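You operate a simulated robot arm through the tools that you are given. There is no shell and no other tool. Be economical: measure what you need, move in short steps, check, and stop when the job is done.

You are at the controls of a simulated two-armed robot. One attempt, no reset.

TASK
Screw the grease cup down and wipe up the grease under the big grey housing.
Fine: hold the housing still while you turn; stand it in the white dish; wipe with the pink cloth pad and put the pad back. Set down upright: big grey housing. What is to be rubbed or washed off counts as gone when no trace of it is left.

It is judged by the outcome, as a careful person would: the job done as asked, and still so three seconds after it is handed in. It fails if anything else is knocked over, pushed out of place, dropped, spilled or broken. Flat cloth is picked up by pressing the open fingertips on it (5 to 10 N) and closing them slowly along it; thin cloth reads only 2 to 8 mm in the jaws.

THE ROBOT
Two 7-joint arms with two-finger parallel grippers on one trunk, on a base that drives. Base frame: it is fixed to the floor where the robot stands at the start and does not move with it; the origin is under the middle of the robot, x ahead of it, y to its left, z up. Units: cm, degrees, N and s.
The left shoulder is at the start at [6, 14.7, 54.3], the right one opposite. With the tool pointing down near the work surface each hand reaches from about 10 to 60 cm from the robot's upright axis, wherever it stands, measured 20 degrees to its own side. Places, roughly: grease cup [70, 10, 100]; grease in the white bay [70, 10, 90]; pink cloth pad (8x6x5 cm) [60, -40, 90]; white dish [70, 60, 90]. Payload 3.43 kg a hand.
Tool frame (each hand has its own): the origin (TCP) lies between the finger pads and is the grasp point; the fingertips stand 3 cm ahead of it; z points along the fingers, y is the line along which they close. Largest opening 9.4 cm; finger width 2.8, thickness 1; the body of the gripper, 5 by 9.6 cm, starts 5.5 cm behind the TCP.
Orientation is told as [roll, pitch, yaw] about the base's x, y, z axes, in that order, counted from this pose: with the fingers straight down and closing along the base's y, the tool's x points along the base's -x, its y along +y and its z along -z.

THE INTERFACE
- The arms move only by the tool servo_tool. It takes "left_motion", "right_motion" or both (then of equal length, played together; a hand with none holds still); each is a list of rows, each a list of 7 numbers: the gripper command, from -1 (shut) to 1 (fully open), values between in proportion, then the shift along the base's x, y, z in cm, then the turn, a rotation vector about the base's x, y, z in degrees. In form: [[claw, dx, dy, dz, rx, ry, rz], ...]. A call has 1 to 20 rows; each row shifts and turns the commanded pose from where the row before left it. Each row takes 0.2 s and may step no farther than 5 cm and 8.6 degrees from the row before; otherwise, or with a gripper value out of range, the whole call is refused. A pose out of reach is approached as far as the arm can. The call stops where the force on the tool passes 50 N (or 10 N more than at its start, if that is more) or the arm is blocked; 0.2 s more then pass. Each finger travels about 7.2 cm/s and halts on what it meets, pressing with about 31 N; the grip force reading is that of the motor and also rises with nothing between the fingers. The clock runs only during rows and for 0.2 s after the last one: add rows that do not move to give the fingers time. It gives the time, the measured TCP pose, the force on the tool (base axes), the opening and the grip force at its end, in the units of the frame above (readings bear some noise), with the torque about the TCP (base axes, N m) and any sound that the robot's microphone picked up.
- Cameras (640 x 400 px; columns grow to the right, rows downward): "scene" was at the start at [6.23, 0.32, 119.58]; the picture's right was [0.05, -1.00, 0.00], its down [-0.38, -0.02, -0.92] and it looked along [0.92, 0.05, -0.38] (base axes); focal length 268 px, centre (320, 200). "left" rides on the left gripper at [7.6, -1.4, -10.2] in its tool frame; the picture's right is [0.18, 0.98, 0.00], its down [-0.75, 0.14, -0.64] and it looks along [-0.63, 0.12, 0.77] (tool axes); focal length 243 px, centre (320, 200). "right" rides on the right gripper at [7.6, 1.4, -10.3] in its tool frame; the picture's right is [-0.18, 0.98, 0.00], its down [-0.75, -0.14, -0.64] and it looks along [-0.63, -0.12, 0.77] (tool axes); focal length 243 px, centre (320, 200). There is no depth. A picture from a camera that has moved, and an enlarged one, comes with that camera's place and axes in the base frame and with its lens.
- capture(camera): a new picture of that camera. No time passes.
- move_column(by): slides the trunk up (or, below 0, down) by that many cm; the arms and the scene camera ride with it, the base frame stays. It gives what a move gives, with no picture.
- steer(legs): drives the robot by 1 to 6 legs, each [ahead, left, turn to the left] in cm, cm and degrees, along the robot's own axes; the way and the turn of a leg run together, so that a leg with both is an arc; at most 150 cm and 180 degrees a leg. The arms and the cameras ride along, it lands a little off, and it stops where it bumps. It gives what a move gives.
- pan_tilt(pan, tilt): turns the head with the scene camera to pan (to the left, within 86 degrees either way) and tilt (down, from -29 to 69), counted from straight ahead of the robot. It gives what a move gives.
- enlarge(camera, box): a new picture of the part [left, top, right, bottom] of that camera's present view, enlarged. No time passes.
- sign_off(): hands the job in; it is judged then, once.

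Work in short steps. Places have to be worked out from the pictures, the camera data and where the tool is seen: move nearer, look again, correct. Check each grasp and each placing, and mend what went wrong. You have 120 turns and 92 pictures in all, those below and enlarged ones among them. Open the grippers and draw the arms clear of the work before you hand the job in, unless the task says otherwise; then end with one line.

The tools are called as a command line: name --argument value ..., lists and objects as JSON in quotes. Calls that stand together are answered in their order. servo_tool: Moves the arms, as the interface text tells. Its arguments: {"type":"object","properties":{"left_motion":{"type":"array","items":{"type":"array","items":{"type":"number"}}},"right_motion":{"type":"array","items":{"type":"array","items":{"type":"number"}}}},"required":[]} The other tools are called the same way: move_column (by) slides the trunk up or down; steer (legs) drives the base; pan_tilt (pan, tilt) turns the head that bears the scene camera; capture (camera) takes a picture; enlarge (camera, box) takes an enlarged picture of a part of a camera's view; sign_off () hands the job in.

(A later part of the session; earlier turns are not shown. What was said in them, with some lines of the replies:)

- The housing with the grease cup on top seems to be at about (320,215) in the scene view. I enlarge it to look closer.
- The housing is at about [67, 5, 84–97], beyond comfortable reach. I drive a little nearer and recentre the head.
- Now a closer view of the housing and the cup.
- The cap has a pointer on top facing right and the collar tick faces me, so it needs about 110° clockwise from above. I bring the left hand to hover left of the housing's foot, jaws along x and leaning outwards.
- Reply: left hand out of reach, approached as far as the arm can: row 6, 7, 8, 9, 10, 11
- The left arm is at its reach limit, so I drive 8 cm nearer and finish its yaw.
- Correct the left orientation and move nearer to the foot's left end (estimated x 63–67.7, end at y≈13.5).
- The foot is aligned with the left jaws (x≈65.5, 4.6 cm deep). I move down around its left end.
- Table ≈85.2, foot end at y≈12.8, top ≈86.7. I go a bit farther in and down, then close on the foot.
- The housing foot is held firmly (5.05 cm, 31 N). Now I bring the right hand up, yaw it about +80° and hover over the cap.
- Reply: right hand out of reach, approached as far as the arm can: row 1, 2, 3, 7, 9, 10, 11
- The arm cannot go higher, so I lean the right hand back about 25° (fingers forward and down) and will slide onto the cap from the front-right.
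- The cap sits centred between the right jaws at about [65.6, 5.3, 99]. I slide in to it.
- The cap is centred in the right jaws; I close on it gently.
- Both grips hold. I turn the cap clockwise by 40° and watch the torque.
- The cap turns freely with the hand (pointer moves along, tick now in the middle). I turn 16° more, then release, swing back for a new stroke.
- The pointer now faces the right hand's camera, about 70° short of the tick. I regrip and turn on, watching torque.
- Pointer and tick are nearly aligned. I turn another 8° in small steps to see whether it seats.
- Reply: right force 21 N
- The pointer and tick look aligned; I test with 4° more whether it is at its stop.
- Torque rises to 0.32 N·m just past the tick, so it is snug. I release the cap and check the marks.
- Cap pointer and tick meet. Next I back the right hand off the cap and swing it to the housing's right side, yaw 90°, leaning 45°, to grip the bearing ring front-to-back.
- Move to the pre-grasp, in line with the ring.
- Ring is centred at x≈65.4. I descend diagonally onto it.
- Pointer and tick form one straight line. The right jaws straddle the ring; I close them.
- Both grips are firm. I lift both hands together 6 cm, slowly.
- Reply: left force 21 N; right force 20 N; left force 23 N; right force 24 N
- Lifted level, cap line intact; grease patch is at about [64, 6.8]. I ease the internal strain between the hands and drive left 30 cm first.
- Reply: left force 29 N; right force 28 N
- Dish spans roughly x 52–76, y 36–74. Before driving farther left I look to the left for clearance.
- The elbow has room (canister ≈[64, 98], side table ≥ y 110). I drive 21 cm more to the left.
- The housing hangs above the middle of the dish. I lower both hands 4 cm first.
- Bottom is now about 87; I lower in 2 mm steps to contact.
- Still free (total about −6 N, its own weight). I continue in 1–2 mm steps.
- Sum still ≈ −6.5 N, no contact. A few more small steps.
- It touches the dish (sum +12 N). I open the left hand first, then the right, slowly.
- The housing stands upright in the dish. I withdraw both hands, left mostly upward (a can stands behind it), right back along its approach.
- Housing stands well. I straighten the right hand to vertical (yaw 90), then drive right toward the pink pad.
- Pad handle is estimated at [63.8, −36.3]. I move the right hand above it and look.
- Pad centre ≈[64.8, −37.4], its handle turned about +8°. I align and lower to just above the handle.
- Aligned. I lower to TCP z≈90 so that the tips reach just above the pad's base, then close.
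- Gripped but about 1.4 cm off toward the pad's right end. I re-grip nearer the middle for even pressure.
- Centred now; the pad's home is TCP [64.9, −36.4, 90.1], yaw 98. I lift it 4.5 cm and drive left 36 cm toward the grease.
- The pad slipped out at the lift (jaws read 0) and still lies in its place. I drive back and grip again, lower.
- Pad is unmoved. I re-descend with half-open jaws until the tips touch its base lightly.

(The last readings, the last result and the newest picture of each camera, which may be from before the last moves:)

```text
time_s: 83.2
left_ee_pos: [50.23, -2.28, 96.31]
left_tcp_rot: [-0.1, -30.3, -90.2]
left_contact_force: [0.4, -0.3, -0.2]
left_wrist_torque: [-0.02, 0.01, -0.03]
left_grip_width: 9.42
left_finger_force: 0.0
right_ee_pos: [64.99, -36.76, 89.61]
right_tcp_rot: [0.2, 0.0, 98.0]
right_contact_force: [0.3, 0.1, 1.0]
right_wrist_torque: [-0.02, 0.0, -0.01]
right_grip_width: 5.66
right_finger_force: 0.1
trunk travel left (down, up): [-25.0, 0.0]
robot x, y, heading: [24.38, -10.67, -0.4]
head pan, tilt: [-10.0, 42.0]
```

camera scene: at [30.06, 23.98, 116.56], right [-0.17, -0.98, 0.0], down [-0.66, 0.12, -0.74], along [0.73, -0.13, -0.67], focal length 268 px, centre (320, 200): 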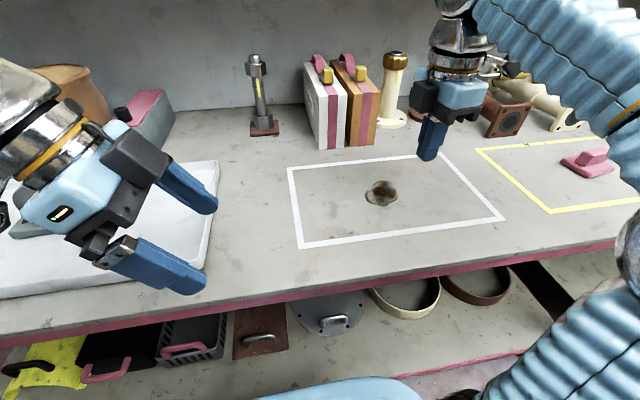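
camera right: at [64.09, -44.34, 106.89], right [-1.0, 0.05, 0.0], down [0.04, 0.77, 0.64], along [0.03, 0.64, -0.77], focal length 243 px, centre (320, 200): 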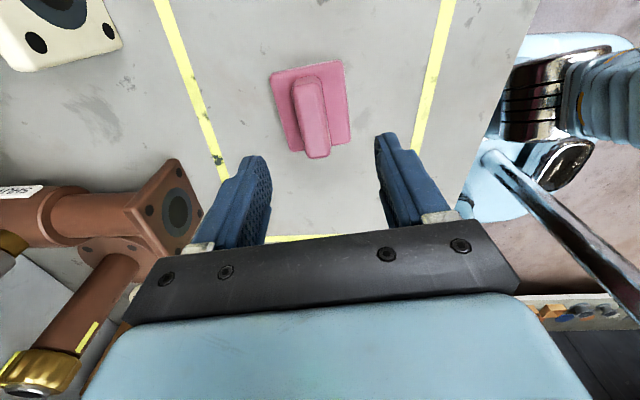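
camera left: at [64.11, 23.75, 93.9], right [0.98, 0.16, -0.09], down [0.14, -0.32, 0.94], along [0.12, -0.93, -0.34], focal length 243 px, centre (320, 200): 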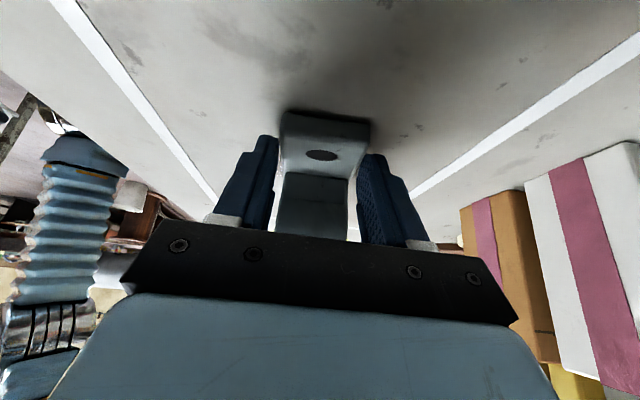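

No contact yet at z≈89.5; I continue down in small steps and look.

servo_tool --right_motion '[[0.2, 0, 0, -0.2, 0, 0, 0], [0.2, 0, 0, -0.2, 0, 0, 0], [0.2, 0, 0, 0, 0, 0, 0]]'

enlarge --camera "scene" --box '[380, 130, 480, 210]'

```text
time_s: 84.0
left_ee_pos: [50.09, -2.21, 96.41]
left_tcp_rot: [0.0, -30.5, -90.2]
left_contact_force: [-0.6, 0.5, 0.6]
left_wrist_torque: [0.02, -0.02, -0.01]
left_grip_width: 9.42
left_finger_force: 0.0
right_ee_pos: [65.02, -36.73, 89.15]
right_tcp_rot: [-0.2, 0.0, 97.9]
right_contact_force: [9.6, -5.4, 40.2]
right_wrist_torque: [-0.2, -0.12, -0.01]
right_grip_width: 5.66
right_finger_force: 0.0
trunk travel left (down, up): [-25.0, 0.0]
robot x, y, heading: [24.6, -11.08, -0.2]
head pan, tilt: [-10.0, 42.0]
```

```text
5.00 times, centred on (430, 170) of scene
camera zoom: at [29.86, -12.43, 116.62], right [-0.18, -0.98, 0.0], down [-0.66, 0.12, -0.74], along [0.73, -0.13, -0.67], focal length 1338 px, centre (-230, 350)
```

zoom: 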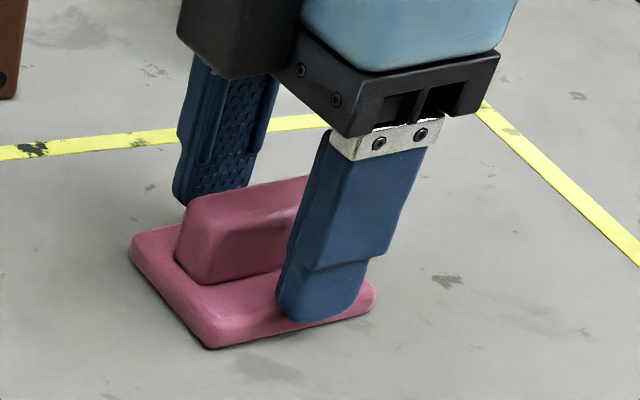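

The tips touch the base top (40 N). I ease up 2 mm, shift 5 mm to the middle and close, then lift only 3 mm/row and check.

servo_tool --right_motion '[[0.2, 0, 0.2, 0.25, 0, 0, 0], [0.2, -0.05, 0.3, 0, 0, 0, 0], [-0.2, 0, 0, 0, 0, 0, 0], [-0.4, 0, 0, 0, 0, 0, 0], [-0.6, 0, 0, 0, 0, 0, 0], [-1, 0, 0, 0, 0, 0, 0], [-1, 0, 0, 0, 0, 0, 0], [-1, 0, 0, 0, 0, 0, 0]]'

servo_tool --right_motion '[[-1, 0, 0, 0.2, 0, 0, 0], [-1, 0, 0, 0.3, 0, 0, 0], [-1, 0, 0, 0.3, 0, 0, 0], [-1, 0, 0, 0.3, 0, 0, 0], [-1, 0, 0, 0, 0, 0, 0]]'

enlarge --camera "scene" --box '[380, 130, 480, 210]'

```text
time_s: 85.8
left_ee_pos: [50.09, -2.15, 96.3]
left_tcp_rot: [-0.1, -30.4, -90.3]
left_contact_force: [-0.1, 1.1, 0.1]
left_wrist_torque: [-0.01, -0.04, -0.01]
left_grip_width: 9.41
left_finger_force: 0.1
right_ee_pos: [64.85, -36.03, 89.41]
right_tcp_rot: [0.2, 0.0, 98.0]
right_contact_force: [-6.8, 4.6, 17.4]
right_wrist_torque: [0.09, 0.06, 0.01]
right_grip_width: 2.55
right_finger_force: 31.3
trunk travel left (down, up): [-25.0, 0.0]
robot x, y, heading: [25.01, -10.79, -0.3]
head pan, tilt: [-10.0, 42.0]
```

```text
time_s: 87.0
left_ee_pos: [50.23, -2.13, 96.42]
left_tcp_rot: [-0.2, -30.4, -90.2]
left_contact_force: [0.1, -0.3, 0.3]
left_wrist_torque: [-0.01, -0.01, 0.01]
left_grip_width: 9.4
left_finger_force: 0.0
right_ee_pos: [64.99, -36.25, 90.42]
right_tcp_rot: [0.2, 0.1, 98.0]
right_contact_force: [0.4, 1.1, 0.6]
right_wrist_torque: [0.0, 0.01, -0.01]
right_grip_width: 2.55
right_finger_force: 31.0
trunk travel left (down, up): [-25.0, 0.0]
robot x, y, heading: [25.21, -10.44, -0.3]
head pan, tilt: [-10.0, 42.0]
```

```text
5.00 times, centred on (430, 170) of scene
camera zoom: at [29.96, -12.5, 116.55], right [-0.18, -0.98, 0.0], down [-0.66, 0.12, -0.74], along [0.73, -0.13, -0.67], focal length 1338 px, centre (-230, 350)
```

zoom: 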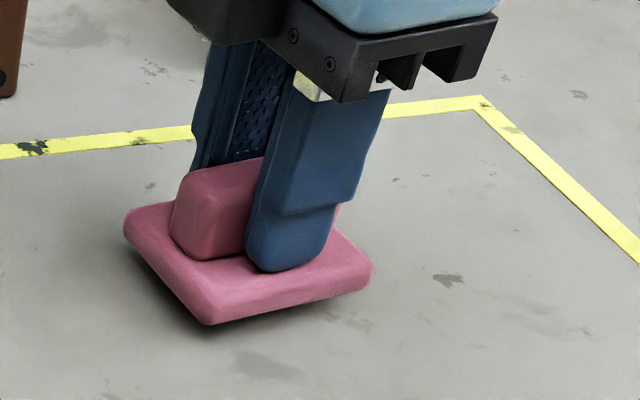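

The pad is held now (2.55 cm, off the table). Home is TCP ≈[64.9, −36.2, 89.4], yaw 98. Lift higher and drive left.

servo_tool --right_motion '[[-1, 0, 0, 0.5, 0, 0, 0], [-1, 0, 0, 0.7, 0, 0, 0], [-1, 0, 0, 0.7, 0, 0, 0], [-1, 0, 0, 0.7, 0, 0, 0], [-1, 0, 0, 0.7, 0, 0, 0], [-1, 0, 0, 0, 0, 0, 0]]'

steer --legs '[[0, 34, 0]]'

capture --camera "scene"

capture --camera "right"

```text
time_s: 88.4
left_ee_pos: [50.24, -2.23, 96.3]
left_tcp_rot: [-0.2, -30.4, -90.4]
left_contact_force: [-0.9, -0.4, -0.2]
left_wrist_torque: [0.0, 0.0, -0.01]
left_grip_width: 9.39
left_finger_force: 0.1
right_ee_pos: [64.8, -36.15, 93.68]
right_tcp_rot: [0.3, -0.1, 98.0]
right_contact_force: [0.2, 1.2, -0.7]
right_wrist_torque: [-0.01, 0.02, 0.02]
right_grip_width: 2.56
right_finger_force: 31.2
trunk travel left (down, up): [-25.0, 0.0]
robot x, y, heading: [24.54, -11.0, -0.0]
head pan, tilt: [-10.0, 42.0]
```

```text
time_s: 90.7
left_ee_pos: [50.52, 32.09, 96.31]
left_tcp_rot: [-0.1, -30.4, -90.5]
left_contact_force: [0.3, -0.3, 0.2]
left_wrist_torque: [-0.01, -0.02, 0.02]
left_grip_width: 9.41
left_finger_force: 0.1
right_ee_pos: [65.03, -1.93, 93.66]
right_tcp_rot: [0.2, 0.0, 97.7]
right_contact_force: [-0.3, 0.0, -0.7]
right_wrist_torque: [0.04, 0.0, -0.01]
right_grip_width: 2.5
right_finger_force: 31.1
trunk travel left (down, up): [-25.0, 0.0]
robot x, y, heading: [25.09, 23.21, -0.7]
head pan, tilt: [-10.0, 42.0]
```

```text
32 pictures are left
camera scene: at [30.23, 21.92, 116.56], right [-0.18, -0.98, 0.0], down [-0.66, 0.12, -0.74], along [0.73, -0.14, -0.67], focal length 268 px, centre (320, 200)
```

scene: 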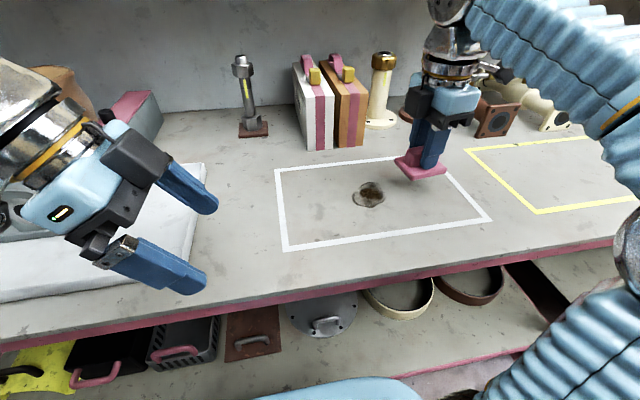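

```text
31 pictures are left
camera right: at [64.63, -9.78, 103.94], right [-1.0, 0.05, 0.0], down [0.04, 0.77, 0.64], along [0.03, 0.64, -0.77], focal length 243 px, centre (320, 200)
```

right: 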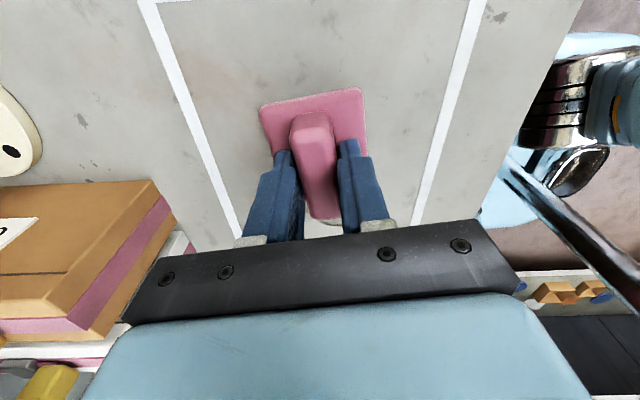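

Grease centre ≈[64.4, 6.5], extent x 61–68, y 3.5–9.5. I carry the pad over and lower to light contact.

servo_tool --right_motion '[[-1, -0.2, 2, 0, 0, 0, 0], [-1, -0.2, 2, 0, 0, 0, 0], [-1, -0.2, 2, 0, 0, 0, 0], [-1, 0, 2, -0.5, 0, 0, 0], [-1, 0, 0.5, -1, 0, 0, 0], [-1, 0, 0, -1, 0, 0, 0], [-1, 0, 0, -1, 0, 0, 0], [-1, 0, 0, -0.4, 0, 0, 0], [-1, 0, 0, -0.2, 0, 0, 0], [-1, 0, 0, -0.2, 0, 0, 0], [-1, 0, 0, 0, 0, 0, 0]]'

```text
time_s: 93.1
left_ee_pos: [50.51, 32.11, 96.44]
left_tcp_rot: [0.0, -30.3, -90.5]
left_contact_force: [0.1, 0.2, -0.2]
left_wrist_torque: [-0.02, -0.01, 0.02]
left_grip_width: 9.4
left_finger_force: 0.0
right_ee_pos: [64.5, 6.51, 89.44]
right_tcp_rot: [0.2, 0.0, 97.6]
right_contact_force: [-0.5, 0.2, -0.6]
right_wrist_torque: [-0.01, 0.01, 0.01]
right_grip_width: 2.49
right_finger_force: 31.4
trunk travel left (down, up): [-25.0, 0.0]
robot x, y, heading: [24.95, 23.88, -0.4]
head pan, tilt: [-10.0, 42.0]
```

Not yet touching; a bit lower in 1 mm steps.

servo_tool --right_motion '[[-1, 0, 0, -0.1, 0, 0, 0], [-1, 0, 0, -0.1, 0, 0, 0], [-1, 0, 0, 0, 0, 0, 0]]'

```text
time_s: 93.9
left_ee_pos: [50.52, 32.19, 96.3]
left_tcp_rot: [-0.1, -30.4, -90.6]
left_contact_force: [-0.4, 1.0, 0.0]
left_wrist_torque: [-0.03, 0.03, 0.0]
left_grip_width: 9.41
left_finger_force: 0.0
right_ee_pos: [64.4, 6.53, 89.39]
right_tcp_rot: [-0.1, 0.0, 97.6]
right_contact_force: [4.2, -2.1, 19.5]
right_wrist_torque: [-0.14, -0.08, -0.01]
right_grip_width: 2.54
right_finger_force: 31.1
trunk travel left (down, up): [-25.0, 0.0]
robot x, y, heading: [25.08, 23.51, -0.6]
head pan, tilt: [-10.0, 42.0]
```

Contact at about 20 N. I rub: strokes along x over the patch at several y offsets.

servo_tool --right_motion '[[-1, 1.2, 0, 0, 0, 0, 0], [-1, 1.2, 0, 0, 0, 0, 0], [-1, 1.1, 0, 0, 0, 0, 0], [-1, 0, -1.5, 0, 0, 0, 0], [-1, -1.5, 0, 0, 0, 0, 0], [-1, -1.5, 0, 0, 0, 0, 0], [-1, -1.5, 0, 0, 0, 0, 0], [-1, -1.5, 0, 0, 0, 0, 0], [-1, -1, 0, 0, 0, 0, 0], [-1, 0, 1.5, 0, 0, 0, 0], [-1, 0, 1.5, 0, 0, 0, 0], [-1, 1.5, 0, 0, 0, 0, 0], [-1, 1.5, 0, 0, 0, 0, 0], [-1, 1.5, 0, 0, 0, 0, 0], [-1, 1.5, 0, 0, 0, 0, 0], [-1, 1, 0, 0, 0, 0, 0], [-1, 0, -1.5, 0, 0, 0, 0], [-1, -1.5, 0, 0, 0, 0, 0], [-1, -1.5, 0, 0, 0, 0, 0], [-1, -0.5, 0, 0, 0, 0, 0]]'

capture --camera "scene"

```text
time_s: 95.8
left_ee_pos: [50.54, 32.2, 96.24]
left_tcp_rot: [-0.1, -30.5, -90.7]
left_contact_force: [-0.1, 0.9, -0.5]
left_wrist_torque: [-0.03, -0.02, 0.01]
left_grip_width: 9.37
left_finger_force: 0.1
right_ee_pos: [61.76, 4.95, 89.31]
right_tcp_rot: [-0.5, -0.1, 97.7]
right_contact_force: [0.5, 0.7, 19.9]
right_wrist_torque: [-0.17, 0.55, -0.02]
right_grip_width: 2.57
right_finger_force: 31.1
trunk travel left (down, up): [-25.0, 0.0]
robot x, y, heading: [25.11, 23.72, -0.5]
head pan, tilt: [-10.0, 42.0]
stopped in row 9 (right hand): the force on the tool passed its limit at 54 N (the readings are from after the stop); the commanded pose is now the measured one
```

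```text
30 pictures are left
camera scene: at [30.18, 22.01, 116.51], right [-0.18, -0.98, 0.0], down [-0.66, 0.12, -0.74], along [0.73, -0.14, -0.67], focal length 268 px, centre (320, 200)
```

scene: 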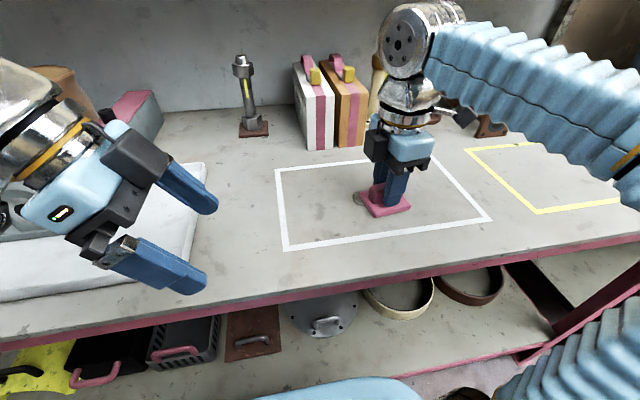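

The rub works but pressed too hard. I ease up slightly and go slower with smaller steps.

servo_tool --right_motion '[[-1, 0, 0, 0.06, 0, 0, 0], [-1, 0, 1, 0, 0, 0, 0], [-1, 0, 1, 0, 0, 0, 0], [-1, 1, 0, 0, 0, 0, 0], [-1, 1, 0, 0, 0, 0, 0], [-1, 1, 0, 0, 0, 0, 0], [-1, 1, 0, 0, 0, 0, 0], [-1, 1, 0, 0, 0, 0, 0], [-1, 0.8, 0, 0, 0, 0, 0], [-1, 0, 1, 0, 0, 0, 0], [-1, 0, 1, 0, 0, 0, 0], [-1, -1, 0, 0, 0, 0, 0], [-1, -1, 0, 0, 0, 0, 0], [-1, -1, 0, 0, 0, 0, 0], [-1, -1, 0, 0, 0, 0, 0], [-1, -1, 0, 0, 0, 0, 0], [-1, -1, 0, 0, 0, 0, 0], [-1, 0, 0, 0, 0, 0, 0]]'

capture --camera "scene"

```text
time_s: 99.6
left_ee_pos: [50.51, 32.12, 96.44]
left_tcp_rot: [-0.1, -30.5, -90.5]
left_contact_force: [0.5, 0.1, 0.5]
left_wrist_torque: [-0.04, -0.01, 0.01]
left_grip_width: 9.4
left_finger_force: 0.1
right_ee_pos: [61.57, 8.99, 89.32]
right_tcp_rot: [-0.5, 0.0, 97.6]
right_contact_force: [10.5, -0.2, 29.7]
right_wrist_torque: [0.0, -0.06, 0.0]
right_grip_width: 2.55
right_finger_force: 30.9
trunk travel left (down, up): [-25.0, 0.0]
robot x, y, heading: [25.17, 23.79, -0.8]
head pan, tilt: [-10.0, 42.0]
```

```text
29 pictures are left
camera scene: at [30.22, 21.98, 116.57], right [-0.18, -0.98, 0.0], down [-0.66, 0.12, -0.74], along [0.73, -0.14, -0.67], focal length 268 px, centre (320, 200)
```

scene: 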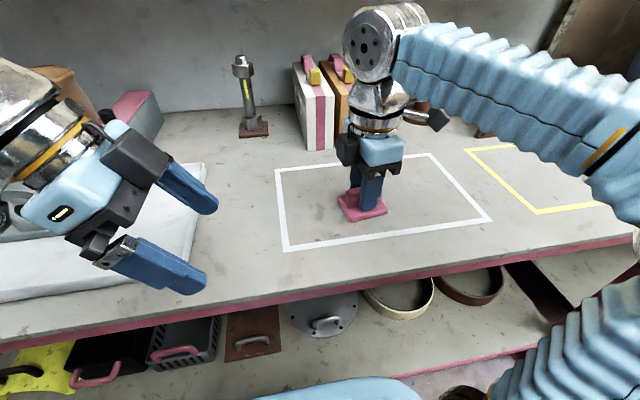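

I make another set of passes back toward y≈4.5, then lift to look.

servo_tool --right_motion '[[-1, 0, -1.2, 0.04, 0, 0, 0], [-1, 1.1, 0, 0, 0, 0, 0], [-1, 1.1, 0, 0, 0, 0, 0], [-1, 1.1, 0, 0, 0, 0, 0], [-1, 1.1, 0, 0, 0, 0, 0], [-1, 1.1, 0, 0, 0, 0, 0], [-1, 0, -1.2, 0, 0, 0, 0], [-1, -1.1, 0, 0, 0, 0, 0], [-1, -1.1, 0, 0, 0, 0, 0], [-1, -1.1, 0, 0, 0, 0, 0], [-1, -1.1, 0, 0, 0, 0, 0], [-1, -1.1, 0, 0, 0, 0, 0], [-1, 0, -1.2, 0, 0, 0, 0], [-1, 1.1, 0, 0, 0, 0, 0], [-1, 1.1, 0, 0, 0, 0, 0], [-1, 1.1, 0, 0, 0, 0, 0], [-1, 1.1, 0, 0, 0, 0, 0], [-1, 1.1, 0, 0, 0, 0, 0], [-1, 0, 0, 0, 0, 0, 0]]'

servo_tool --right_motion '[[-1, 0, 0, 0.3, 0, 0, 0], [-1, 0, 0, 0.7, 0, 0, 0], [-1, 0, 0, 1, 0, 0, 0], [-1, 0, 0, 1, 0, 0, 0], [-1, 0, 0, 1, 0, 0, 0], [-1, 0, -2, 0, 0, 0, 0], [-1, 0, -2, 0, 0, 0, 0], [-1, 0, -2, 0, 0, 0, 0], [-1, 0, -2, 0, 0, 0, 0], [-1, 0, 0, 0, 0, 0, 0]]'

enlarge --camera "scene" --box '[280, 140, 480, 260]'

```text
time_s: 103.6
left_ee_pos: [50.49, 32.17, 96.24]
left_tcp_rot: [-0.1, -30.5, -90.6]
left_contact_force: [0.2, -0.6, 0.2]
left_wrist_torque: [0.0, 0.02, -0.03]
left_grip_width: 9.39
left_finger_force: 0.0
right_ee_pos: [67.07, 5.37, 89.32]
right_tcp_rot: [-0.4, 0.0, 97.6]
right_contact_force: [-3.3, 1.1, 9.8]
right_wrist_torque: [-0.05, 0.21, 0.01]
right_grip_width: 2.53
right_finger_force: 30.8
trunk travel left (down, up): [-25.0, 0.0]
robot x, y, heading: [24.99, 23.54, -0.8]
head pan, tilt: [-10.0, 42.0]
```

```text
time_s: 105.8
left_ee_pos: [50.51, 32.11, 96.38]
left_tcp_rot: [-0.1, -30.4, -90.6]
left_contact_force: [-0.1, -1.4, -0.7]
left_wrist_torque: [0.0, 0.0, -0.01]
left_grip_width: 9.4
left_finger_force: 0.1
right_ee_pos: [67.17, -2.64, 93.29]
right_tcp_rot: [-0.3, -0.1, 97.4]
right_contact_force: [0.1, -0.4, -0.9]
right_wrist_torque: [0.01, -0.02, 0.05]
right_grip_width: 2.54
right_finger_force: 31.1
trunk travel left (down, up): [-25.0, 0.0]
robot x, y, heading: [25.15, 23.53, -0.3]
head pan, tilt: [-10.0, 42.0]
```

```text
3.20 times, centred on (380, 200) of scene
camera zoom: at [30.25, 21.93, 116.56], right [-0.18, -0.98, 0.0], down [-0.66, 0.12, -0.74], along [0.73, -0.14, -0.67], focal length 856 px, centre (128, 200)
```

zoom: 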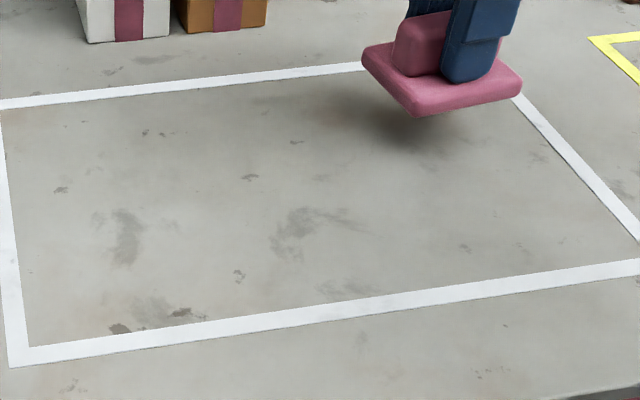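

Only a faint smudge shows near [60, 7]; I zoom in to tell whether it is residue or table texture.

enlarge --camera "scene" --box '[340, 170, 410, 230]'

```text
6.67 times, centred on (375, 200) of scene
camera zoom: at [30.25, 21.93, 116.56], right [-0.18, -0.98, 0.0], down [-0.66, 0.12, -0.74], along [0.73, -0.14, -0.67], focal length 1784 px, centre (-47, 200)
```

zoom: 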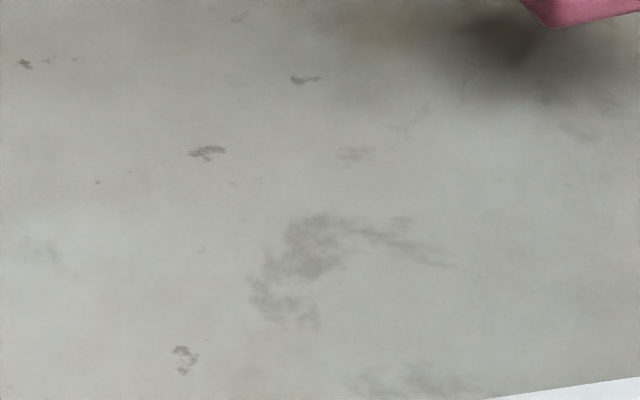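

It looks like table texture, but I rub that spot once more to be sure.

servo_tool --right_motion '[[-1, -1.5, 2, 0, 0, 0, 0], [-1, -1.5, 2, 0, 0, 0, 0], [-1, -1.5, 2, 0, 0, 0, 0], [-1, -1.5, 1.5, 0, 0, 0, 0], [-1, -0.7, 0, -1.3, 0, 0, 0], [-1, 0, 0, -1.3, 0, 0, 0], [-1, 0, 0, -0.9, 0, 0, 0], [-1, 0, 0, -0.3, 0, 0, 0], [-1, 0, 0, -0.2, 0, 0, 0], [-1, 0, 0, 0, 0, 0, 0]]'

servo_tool --right_motion '[[-1, 0, 0, -0.12, 0, 0, 0], [-1, -1, 0, 0, 0, 0, 0], [-1, -1, 0, 0, 0, 0, 0], [-1, 0, 1, 0, 0, 0, 0], [-1, 0, 1, 0, 0, 0, 0], [-1, 1, 0, 0, 0, 0, 0], [-1, 1, 0, 0, 0, 0, 0], [-1, 1, 0, 0, 0, 0, 0], [-1, 1, 0, 0, 0, 0, 0], [-1, 0, 1, 0, 0, 0, 0], [-1, 0, 1, 0, 0, 0, 0], [-1, -1, 0, 0, 0, 0, 0], [-1, -1, 0, 0, 0, 0, 0], [-1, -1, 0, 0, 0, 0, 0], [-1, -1, 0, 0, 0, 0, 0], [-1, 0, -1, 0, 0, 0, 0], [-1, 1, -1, 0, 0, 0, 0], [-1, 1, 0, 0, 0, 0, 0], [-1, 0, 0, 0, 0, 0, 0]]'

servo_tool --right_motion '[[-1, 0, 0, 0.3, 0, 0, 0], [-1, 0, 0, 0.7, 0, 0, 0], [-1, 0, 0, 1, 0, 0, 0], [-1, 0, 0, 1, 0, 0, 0], [-1, 0, 0, 1, 0, 0, 0], [-1, 1, -2, 0, 0, 0, 0], [-1, 1, -2, 0, 0, 0, 0], [-1, 1, -2, 0, 0, 0, 0], [-1, 1, -2, 0, 0, 0, 0], [-1, 0, 0, 0, 0, 0, 0]]'

enlarge --camera "scene" --box '[310, 150, 430, 250]'

```text
time_s: 108.0
left_ee_pos: [50.45, 32.08, 96.4]
left_tcp_rot: [0.0, -30.4, -90.5]
left_contact_force: [-0.1, -0.7, 0.5]
left_wrist_torque: [-0.01, -0.01, 0.03]
left_grip_width: 9.4
left_finger_force: 0.1
right_ee_pos: [60.51, 4.91, 89.37]
right_tcp_rot: [-0.1, -0.1, 97.6]
right_contact_force: [-0.3, 0.0, 0.5]
right_wrist_torque: [-0.01, 0.01, 0.0]
right_grip_width: 2.55
right_finger_force: 30.6
trunk travel left (down, up): [-25.0, 0.0]
robot x, y, heading: [24.95, 23.28, -0.7]
head pan, tilt: [-10.0, 42.0]
```

```text
time_s: 112.0
left_ee_pos: [50.32, 32.15, 96.35]
left_tcp_rot: [0.0, -30.4, -90.5]
left_contact_force: [0.6, -0.5, -0.4]
left_wrist_torque: [-0.01, -0.02, 0.02]
left_grip_width: 9.42
left_finger_force: 0.0
right_ee_pos: [60.11, 6.79, 89.26]
right_tcp_rot: [-0.4, 0.0, 97.6]
right_contact_force: [-16.0, -2.4, 30.9]
right_wrist_torque: [0.0, 0.7, 0.04]
right_grip_width: 2.55
right_finger_force: 31.2
trunk travel left (down, up): [-25.0, 0.0]
robot x, y, heading: [24.99, 23.85, -0.7]
head pan, tilt: [-10.0, 42.0]
```

```text
time_s: 114.2
left_ee_pos: [50.4, 32.13, 96.34]
left_tcp_rot: [-0.1, -30.4, -90.4]
left_contact_force: [0.0, 0.0, 0.7]
left_wrist_torque: [0.03, -0.01, -0.02]
left_grip_width: 9.38
left_finger_force: 0.0
right_ee_pos: [64.3, -1.3, 93.41]
right_tcp_rot: [-0.2, -0.1, 97.6]
right_contact_force: [0.2, -0.4, -1.1]
right_wrist_torque: [0.0, 0.01, 0.01]
right_grip_width: 2.55
right_finger_force: 31.6
trunk travel left (down, up): [-25.0, 0.0]
robot x, y, heading: [24.95, 23.56, -0.3]
head pan, tilt: [-10.0, 42.0]
```

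```text
4.00 times, centred on (370, 200) of scene
camera zoom: at [30.25, 21.93, 116.56], right [-0.18, -0.98, 0.0], down [-0.66, 0.12, -0.74], along [0.73, -0.14, -0.67], focal length 1070 px, centre (120, 200)
```

zoom: 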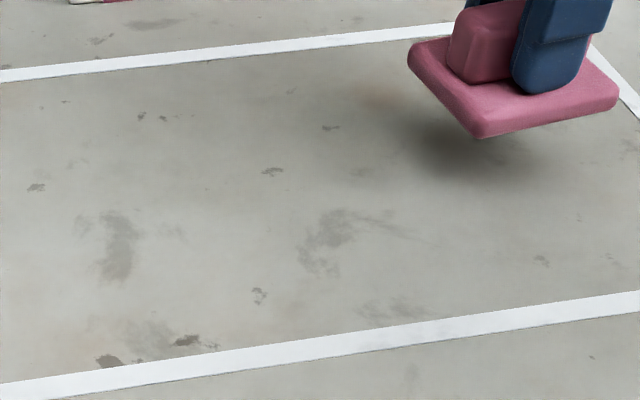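

The smudge is unchanged, so it is texture. A faint brownish tint near [69.6, 1.5] lies at the edge of my strokes; I wipe there too to be safe.

servo_tool --right_motion '[[-1, 1.5, 1, -1, 0, 0, 0], [-1, 1.5, 1, -1, 0, 0, 0], [-1, 1, 0.8, -1, 0, 0, 0], [-1, 0, 0, -0.7, 0, 0, 0], [-1, 0, 0, -0.3, 0, 0, 0], [-1, 0, 0, -0.15, 0, 0, 0], [-1, 1, 0, 0, 0, 0, 0], [-1, 1, 0, 0, 0, 0, 0], [-1, 0, 1, 0, 0, 0, 0], [-1, -1, 0, 0, 0, 0, 0], [-1, -1, 0, 0, 0, 0, 0], [-1, -1, 0, 0, 0, 0, 0], [-1, 0, -1, 0, 0, 0, 0], [-1, 0, -1, 0, 0, 0, 0], [-1, 1, 0, 0, 0, 0, 0], [-1, 1, 0, 0, 0, 0, 0], [-1, 1, 0, 0, 0, 0, 0], [-1, 0, 0, 0.5, 0, 0, 0], [-1, 0, 0, 1, 0, 0, 0], [-1, 0, 0, 1, 0, 0, 0]]'

servo_tool --right_motion '[[-1, 0, 0, 1, 0, 0, 0], [-1, 0, 0, 0.8, 0, 0, 0], [-1, -2, -3, 0, 0, 0, 0], [-1, -2, -3, 0, 0, 0, 0], [-1, -1, -3, 0, 0, 0, 0], [-1, 0, 0, 0, 0, 0, 0]]'

enlarge --camera "scene" --box '[310, 150, 430, 250]'

```text
time_s: 116.4
left_ee_pos: [50.55, 32.07, 96.29]
left_tcp_rot: [-0.1, -30.5, -90.5]
left_contact_force: [-0.4, -1.1, 0.6]
left_wrist_torque: [0.0, 0.0, 0.0]
left_grip_width: 9.4
left_finger_force: 0.1
right_ee_pos: [69.6, 2.67, 89.42]
right_tcp_rot: [-1.0, -0.1, 97.5]
right_contact_force: [0.7, -1.3, 17.2]
right_wrist_torque: [-0.18, 0.44, -0.01]
right_grip_width: 2.55
right_finger_force: 30.7
trunk travel left (down, up): [-25.0, 0.0]
robot x, y, heading: [25.64, 23.71, -0.5]
head pan, tilt: [-10.0, 42.0]
stopped in row 11 (right hand): the force on the tool passed its limit at 50 N (the readings are from after the stop); the commanded pose is now the measured one
```

```text
time_s: 117.8
left_ee_pos: [50.51, 32.04, 96.47]
left_tcp_rot: [-0.1, -30.4, -90.5]
left_contact_force: [1.1, 0.2, 0.0]
left_wrist_torque: [0.04, -0.01, 0.01]
left_grip_width: 9.43
left_finger_force: 0.0
right_ee_pos: [64.59, -6.25, 91.02]
right_tcp_rot: [-0.8, -0.1, 97.5]
right_contact_force: [-0.4, -0.1, -0.3]
right_wrist_torque: [-0.02, -0.02, 0.01]
right_grip_width: 2.56
right_finger_force: 30.5
trunk travel left (down, up): [-25.0, 0.0]
robot x, y, heading: [24.93, 23.22, -0.3]
head pan, tilt: [-10.0, 42.0]
```

```text
4.00 times, centred on (370, 200) of scene
camera zoom: at [30.27, 21.91, 116.56], right [-0.18, -0.98, 0.0], down [-0.66, 0.12, -0.74], along [0.73, -0.14, -0.67], focal length 1070 px, centre (120, 200)
```

zoom: 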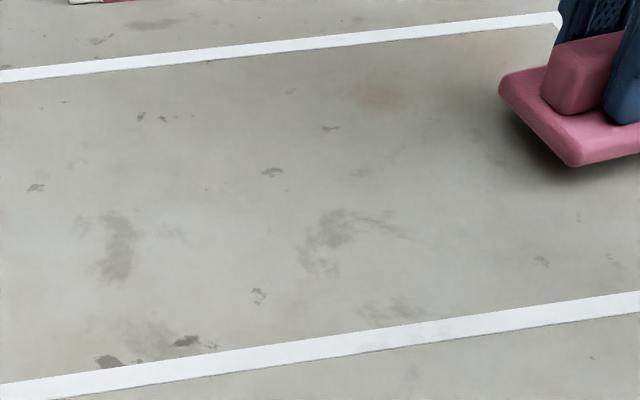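

The surface is clean; the tints are table texture. I raise the pad and drive back right to its place.

servo_tool --right_motion '[[-1, 0, 0, 1, 0, 0, 0], [-1, 0, 0, 1, 0, 0, 0], [-1, 0, 0, 1, 0, 0, 0], [-1, 0, 0, 0, 0, 0, 0]]'

steer --legs '[[0, -31, 0]]'

```text
time_s: 118.8
left_ee_pos: [50.66, 32.18, 96.39]
left_tcp_rot: [-0.1, -30.4, -90.5]
left_contact_force: [0.2, 0.2, -0.4]
left_wrist_torque: [0.02, -0.01, 0.0]
left_grip_width: 9.42
left_finger_force: 0.0
right_ee_pos: [64.57, -6.35, 94.05]
right_tcp_rot: [-0.8, -0.2, 97.6]
right_contact_force: [-0.5, 0.6, 0.5]
right_wrist_torque: [0.01, 0.01, 0.0]
right_grip_width: 2.56
right_finger_force: 31.1
trunk travel left (down, up): [-25.0, 0.0]
robot x, y, heading: [24.82, 23.29, -0.5]
head pan, tilt: [-10.0, 42.0]
```

```text
time_s: 120.9
left_ee_pos: [50.32, 1.04, 96.34]
left_tcp_rot: [0.0, -30.4, -90.7]
left_contact_force: [-0.2, -0.5, 0.3]
left_wrist_torque: [0.0, 0.0, -0.03]
left_grip_width: 9.38
left_finger_force: 0.1
right_ee_pos: [64.14, -37.31, 94.06]
right_tcp_rot: [-0.8, -0.1, 97.3]
right_contact_force: [-0.1, 0.0, -1.2]
right_wrist_torque: [-0.01, -0.02, -0.03]
right_grip_width: 2.54
right_finger_force: 31.3
trunk travel left (down, up): [-25.0, 0.0]
robot x, y, heading: [24.49, -7.51, -0.9]
head pan, tilt: [-10.0, 42.0]
```

Now align to the home pose [64.9, −36.2], yaw 98, and lower to just above the table.

servo_tool --right_motion '[[-1, 0.4, 0.6, -0.5, 0, 0, 0.7], [-1, 0.4, 0.5, -1, 0, 0, 0], [-1, 0, 0, -1, 0, 0, 0], [-1, 0, 0, -1, 0, 0, 0], [-1, 0, 0, -0.7, 0, 0, 0], [-1, 0, 0, -0.2, 0, 0, 0], [-1, 0, 0, -0.15, 0, 0, 0], [-1, 0, 0, 0, 0, 0, 0]]'

servo_tool --right_motion '[[-1, 0, 0, -0.1, 0, 0, 0], [-1, 0, 0, -0.08, 0, 0, 0], [-1, 0, 0, 0, 0, 0, 0]]'

enlarge --camera "scene" --box '[370, 110, 530, 230]'

```text
time_s: 122.7
left_ee_pos: [50.18, 0.87, 96.41]
left_tcp_rot: [-0.2, -30.4, -90.7]
left_contact_force: [-0.2, -0.6, -0.5]
left_wrist_torque: [0.0, -0.01, -0.01]
left_grip_width: 9.41
left_finger_force: 0.2
right_ee_pos: [65.01, -36.28, 89.5]
right_tcp_rot: [-0.8, -0.1, 98.0]
right_contact_force: [1.0, 0.1, -1.5]
right_wrist_torque: [0.01, -0.02, 0.02]
right_grip_width: 2.51
right_finger_force: 31.0
trunk travel left (down, up): [-25.0, 0.0]
robot x, y, heading: [24.71, -7.26, -0.8]
head pan, tilt: [-10.0, 42.0]
```

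```text
time_s: 123.5
left_ee_pos: [50.33, 1.08, 96.5]
left_tcp_rot: [-0.1, -30.5, -90.7]
left_contact_force: [0.4, 0.3, -0.1]
left_wrist_torque: [-0.01, 0.01, -0.04]
left_grip_width: 9.4
left_finger_force: 0.0
right_ee_pos: [64.88, -36.32, 89.54]
right_tcp_rot: [-1.0, -0.1, 98.0]
right_contact_force: [7.6, -4.2, 21.3]
right_wrist_torque: [-0.17, 0.33, 0.1]
right_grip_width: 2.53
right_finger_force: 30.6
trunk travel left (down, up): [-25.0, 0.0]
robot x, y, heading: [24.18, -7.01, -0.6]
head pan, tilt: [-10.0, 42.0]
```

```text
3.33 times, centred on (450, 170) of scene
camera zoom: at [29.87, -9.01, 116.59], right [-0.19, -0.98, 0.0], down [-0.66, 0.12, -0.74], along [0.73, -0.14, -0.67], focal length 892 px, centre (-113, 300)
```

zoom: 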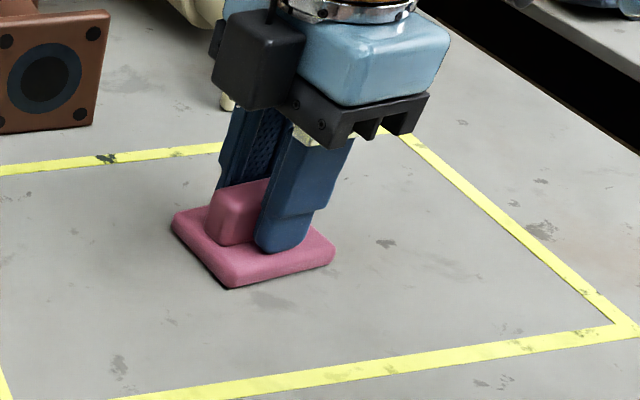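

The pad rests on the table in its old place. I ease up 1 mm, open, rise, and back off with both hands.

servo_tool --right_motion '[[-1, 0, 0, 0.12, 0, 0, 0], [-0.3, 0, 0, 0, 0, 0, 0], [0, 0, 0, 0, 0, 0, 0], [0.3, 0, 0, 0, 0, 0, 0], [0.3, 0, 0, 0, 0, 0, 0], [0.3, 0, 0, 0.5, 0, 0, 0], [0.3, 0, 0, 1.5, 0, 0, 0], [0.3, 0, 0, 2, 0, 0, 0], [0.3, 0, 0, 2, 0, 0, 0], [0.5, -2, 0, 1, 0, 0, 0], [1, -4, 1, 0, 0, 0, 0], [1, -4, 1, 0, 0, 0, 0], [1, -3, 0, 0, 0, 0, 0], [1, 0, 0, 0, 0, 0, 0]]'

capture --camera "scene"

pan_tilt --pan 45 --tilt 30

capture --camera "scene"

```text
time_s: 126.5
left_ee_pos: [50.14, 1.11, 96.42]
left_tcp_rot: [-0.1, -30.5, -90.7]
left_contact_force: [0.4, 0.2, 0.5]
left_wrist_torque: [-0.01, 0.0, 0.06]
left_grip_width: 9.41
left_finger_force: 0.0
right_ee_pos: [51.86, -34.56, 96.61]
right_tcp_rot: [-0.8, -0.2, 98.0]
right_contact_force: [-0.9, -0.7, -0.8]
right_wrist_torque: [0.0, -0.03, 0.04]
right_grip_width: 9.41
right_finger_force: 0.1
trunk travel left (down, up): [-25.0, 0.0]
robot x, y, heading: [24.53, -7.58, -1.1]
head pan, tilt: [-10.0, 42.0]
```

```text
23 pictures are left
camera scene: at [29.87, -9.06, 116.56], right [-0.19, -0.98, 0.0], down [-0.66, 0.13, -0.74], along [0.73, -0.14, -0.67], focal length 268 px, centre (320, 200)
```

scene: 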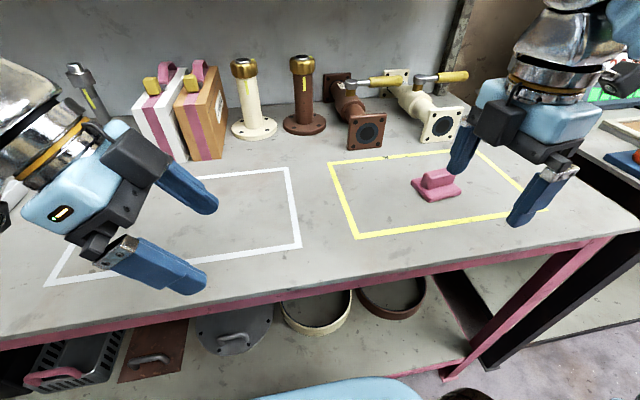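

```text
time_s: 127.7
left_ee_pos: [50.15, 1.08, 96.41]
left_tcp_rot: [-0.1, -30.4, -90.7]
left_contact_force: [-0.4, 0.1, 0.5]
left_wrist_torque: [0.02, 0.03, -0.01]
left_grip_width: 9.39
left_finger_force: 0.2
right_ee_pos: [51.79, -34.61, 96.63]
right_tcp_rot: [-0.8, -0.1, 98.1]
right_contact_force: [1.0, 0.0, 1.2]
right_wrist_torque: [0.02, -0.02, -0.01]
right_grip_width: 9.39
right_finger_force: 0.1
trunk travel left (down, up): [-25.0, 0.0]
robot x, y, heading: [25.01, -7.43, -0.5]
head pan, tilt: [45.0, 30.0]
```

```text
22 pictures are left
camera scene: at [28.16, -1.19, 118.38], right [0.7, -0.72, 0.0], down [-0.36, -0.35, -0.87], along [0.62, 0.6, -0.5], focal length 268 px, centre (320, 200)
```

scene: 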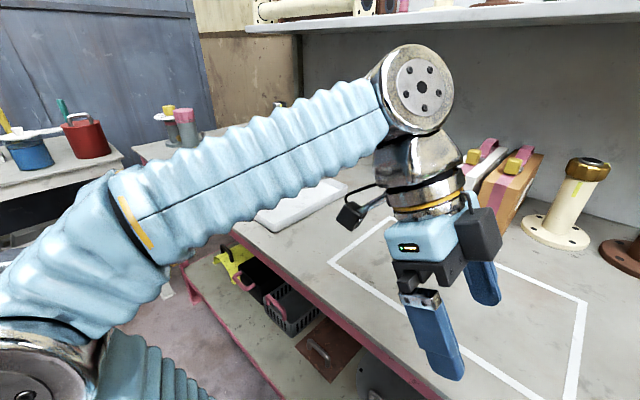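

The pad is back in place. I drive the robot back 25 cm so the arms are clear, and check the dish once more.

steer --legs '[[-25, 0, 0]]'

steer --legs '[[0, 30, 0]]'

pan_tilt --pan 25 --tilt 25

capture --camera "scene"

```text
time_s: 129.6
left_ee_pos: [24.87, 1.38, 96.4]
left_tcp_rot: [-0.1, -30.5, -90.7]
left_contact_force: [-0.2, -0.1, 0.8]
left_wrist_torque: [-0.02, 0.06, -0.02]
left_grip_width: 9.41
left_finger_force: 0.1
right_ee_pos: [26.5, -34.22, 96.57]
right_tcp_rot: [-0.9, -0.2, 98.0]
right_contact_force: [0.8, 0.2, -0.3]
right_wrist_torque: [0.01, 0.01, -0.03]
right_grip_width: 9.37
right_finger_force: 0.1
trunk travel left (down, up): [-25.0, 0.0]
robot x, y, heading: [-0.46, -6.77, -0.8]
head pan, tilt: [45.0, 30.0]
```

```text
time_s: 131.6
left_ee_pos: [25.31, 31.71, 96.39]
left_tcp_rot: [-0.2, -30.4, -90.7]
left_contact_force: [-0.3, 0.6, -0.1]
left_wrist_torque: [0.03, 0.01, 0.01]
left_grip_width: 9.4
left_finger_force: 0.1
right_ee_pos: [26.88, -3.84, 96.53]
right_tcp_rot: [-0.8, -0.2, 98.0]
right_contact_force: [-0.1, -0.5, 0.0]
right_wrist_torque: [0.0, 0.0, 0.0]
right_grip_width: 9.39
right_finger_force: 0.2
trunk travel left (down, up): [-25.0, 0.0]
robot x, y, heading: [-0.46, 23.38, -0.5]
head pan, tilt: [45.0, 30.0]
```

```text
time_s: 132.4
left_ee_pos: [25.36, 31.73, 96.35]
left_tcp_rot: [-0.1, -30.4, -90.7]
left_contact_force: [-0.5, 0.0, 0.3]
left_wrist_torque: [0.0, 0.02, 0.01]
left_grip_width: 9.39
left_finger_force: 0.1
right_ee_pos: [26.85, -3.87, 96.58]
right_tcp_rot: [-0.7, -0.2, 97.9]
right_contact_force: [0.0, -0.6, 0.0]
right_wrist_torque: [0.01, -0.01, 0.02]
right_grip_width: 9.38
right_finger_force: 0.1
trunk travel left (down, up): [-25.0, 0.0]
robot x, y, heading: [-0.64, 23.71, -0.7]
head pan, tilt: [25.0, 25.0]
```

```text
21 pictures are left
camera scene: at [5.16, 27.0, 119.18], right [0.41, -0.91, 0.0], down [-0.39, -0.17, -0.91], along [0.83, 0.37, -0.42], focal length 268 px, centre (320, 200)
```

scene: 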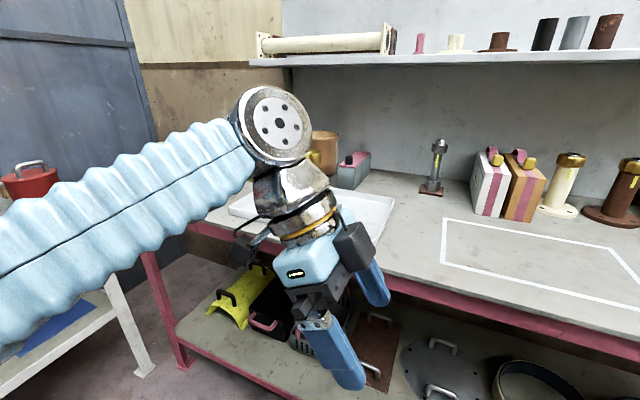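

The left arm hides the housing; I lower the left hand (it is clear of the table) and look again.

servo_tool --left_motion '[[1, 0, -1, -3, 0, 0, 0], [1, 0, -1, -3, 0, 0, 0], [1, 0, -1, -3, 0, 0, 0], [1, 0, -1, -3, 0, 0, 0], [1, 0, -1, -3, 0, 0, 0], [1, 0, 0, 0, 0, 0, 0]]'

capture --camera "scene"

```text
time_s: 133.8
left_ee_pos: [25.3, 26.66, 81.48]
left_tcp_rot: [-0.1, -30.4, -90.7]
left_contact_force: [-0.4, 0.1, 1.5]
left_wrist_torque: [0.06, -0.01, -0.02]
left_grip_width: 9.43
left_finger_force: 0.1
right_ee_pos: [26.9, -3.71, 96.51]
right_tcp_rot: [-0.8, -0.1, 98.0]
right_contact_force: [-0.4, -0.5, -0.4]
right_wrist_torque: [0.02, 0.01, -0.01]
right_grip_width: 9.42
right_finger_force: 0.1
trunk travel left (down, up): [-25.0, 0.0]
robot x, y, heading: [-0.06, 23.23, -0.8]
head pan, tilt: [25.0, 25.0]
```

```text
20 pictures are left
camera scene: at [5.17, 26.99, 119.18], right [0.41, -0.91, 0.0], down [-0.39, -0.17, -0.91], along [0.83, 0.37, -0.42], focal length 268 px, centre (320, 200)
```

scene: 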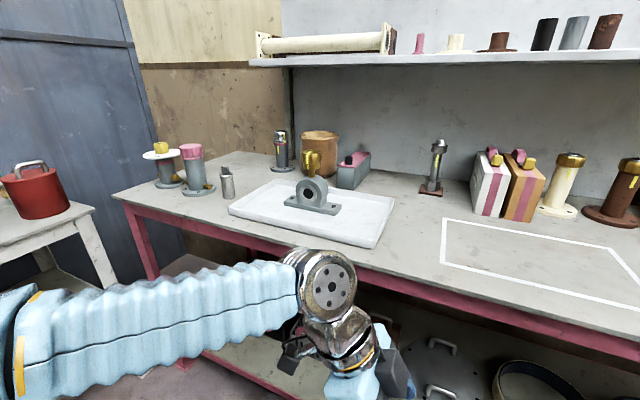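

Everything stands as it should: housing upright in the dish, cap on, grease gone, pad back. A final close look at the cap before handing in.

enlarge --camera "scene" --box '[270, 130, 370, 230]'

```text
4.00 times, centred on (320, 180) of scene
camera zoom: at [5.17, 26.99, 119.18], right [0.41, -0.91, 0.0], down [-0.39, -0.17, -0.91], along [0.83, 0.37, -0.42], focal length 1070 px, centre (320, 280)
```

zoom: 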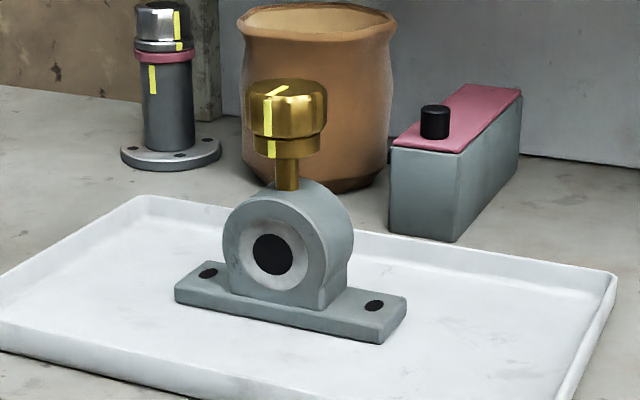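

sign_off

```text
The job is handed in.
```

The grease cup is screwed down until its marks line up and it felt snug. The housing stands upright in the white dish. The grease is wiped up, and the pink pad is back in its place. The pad slipped out of my grip on the first lift, but it stayed where it lay and I picked it up again.
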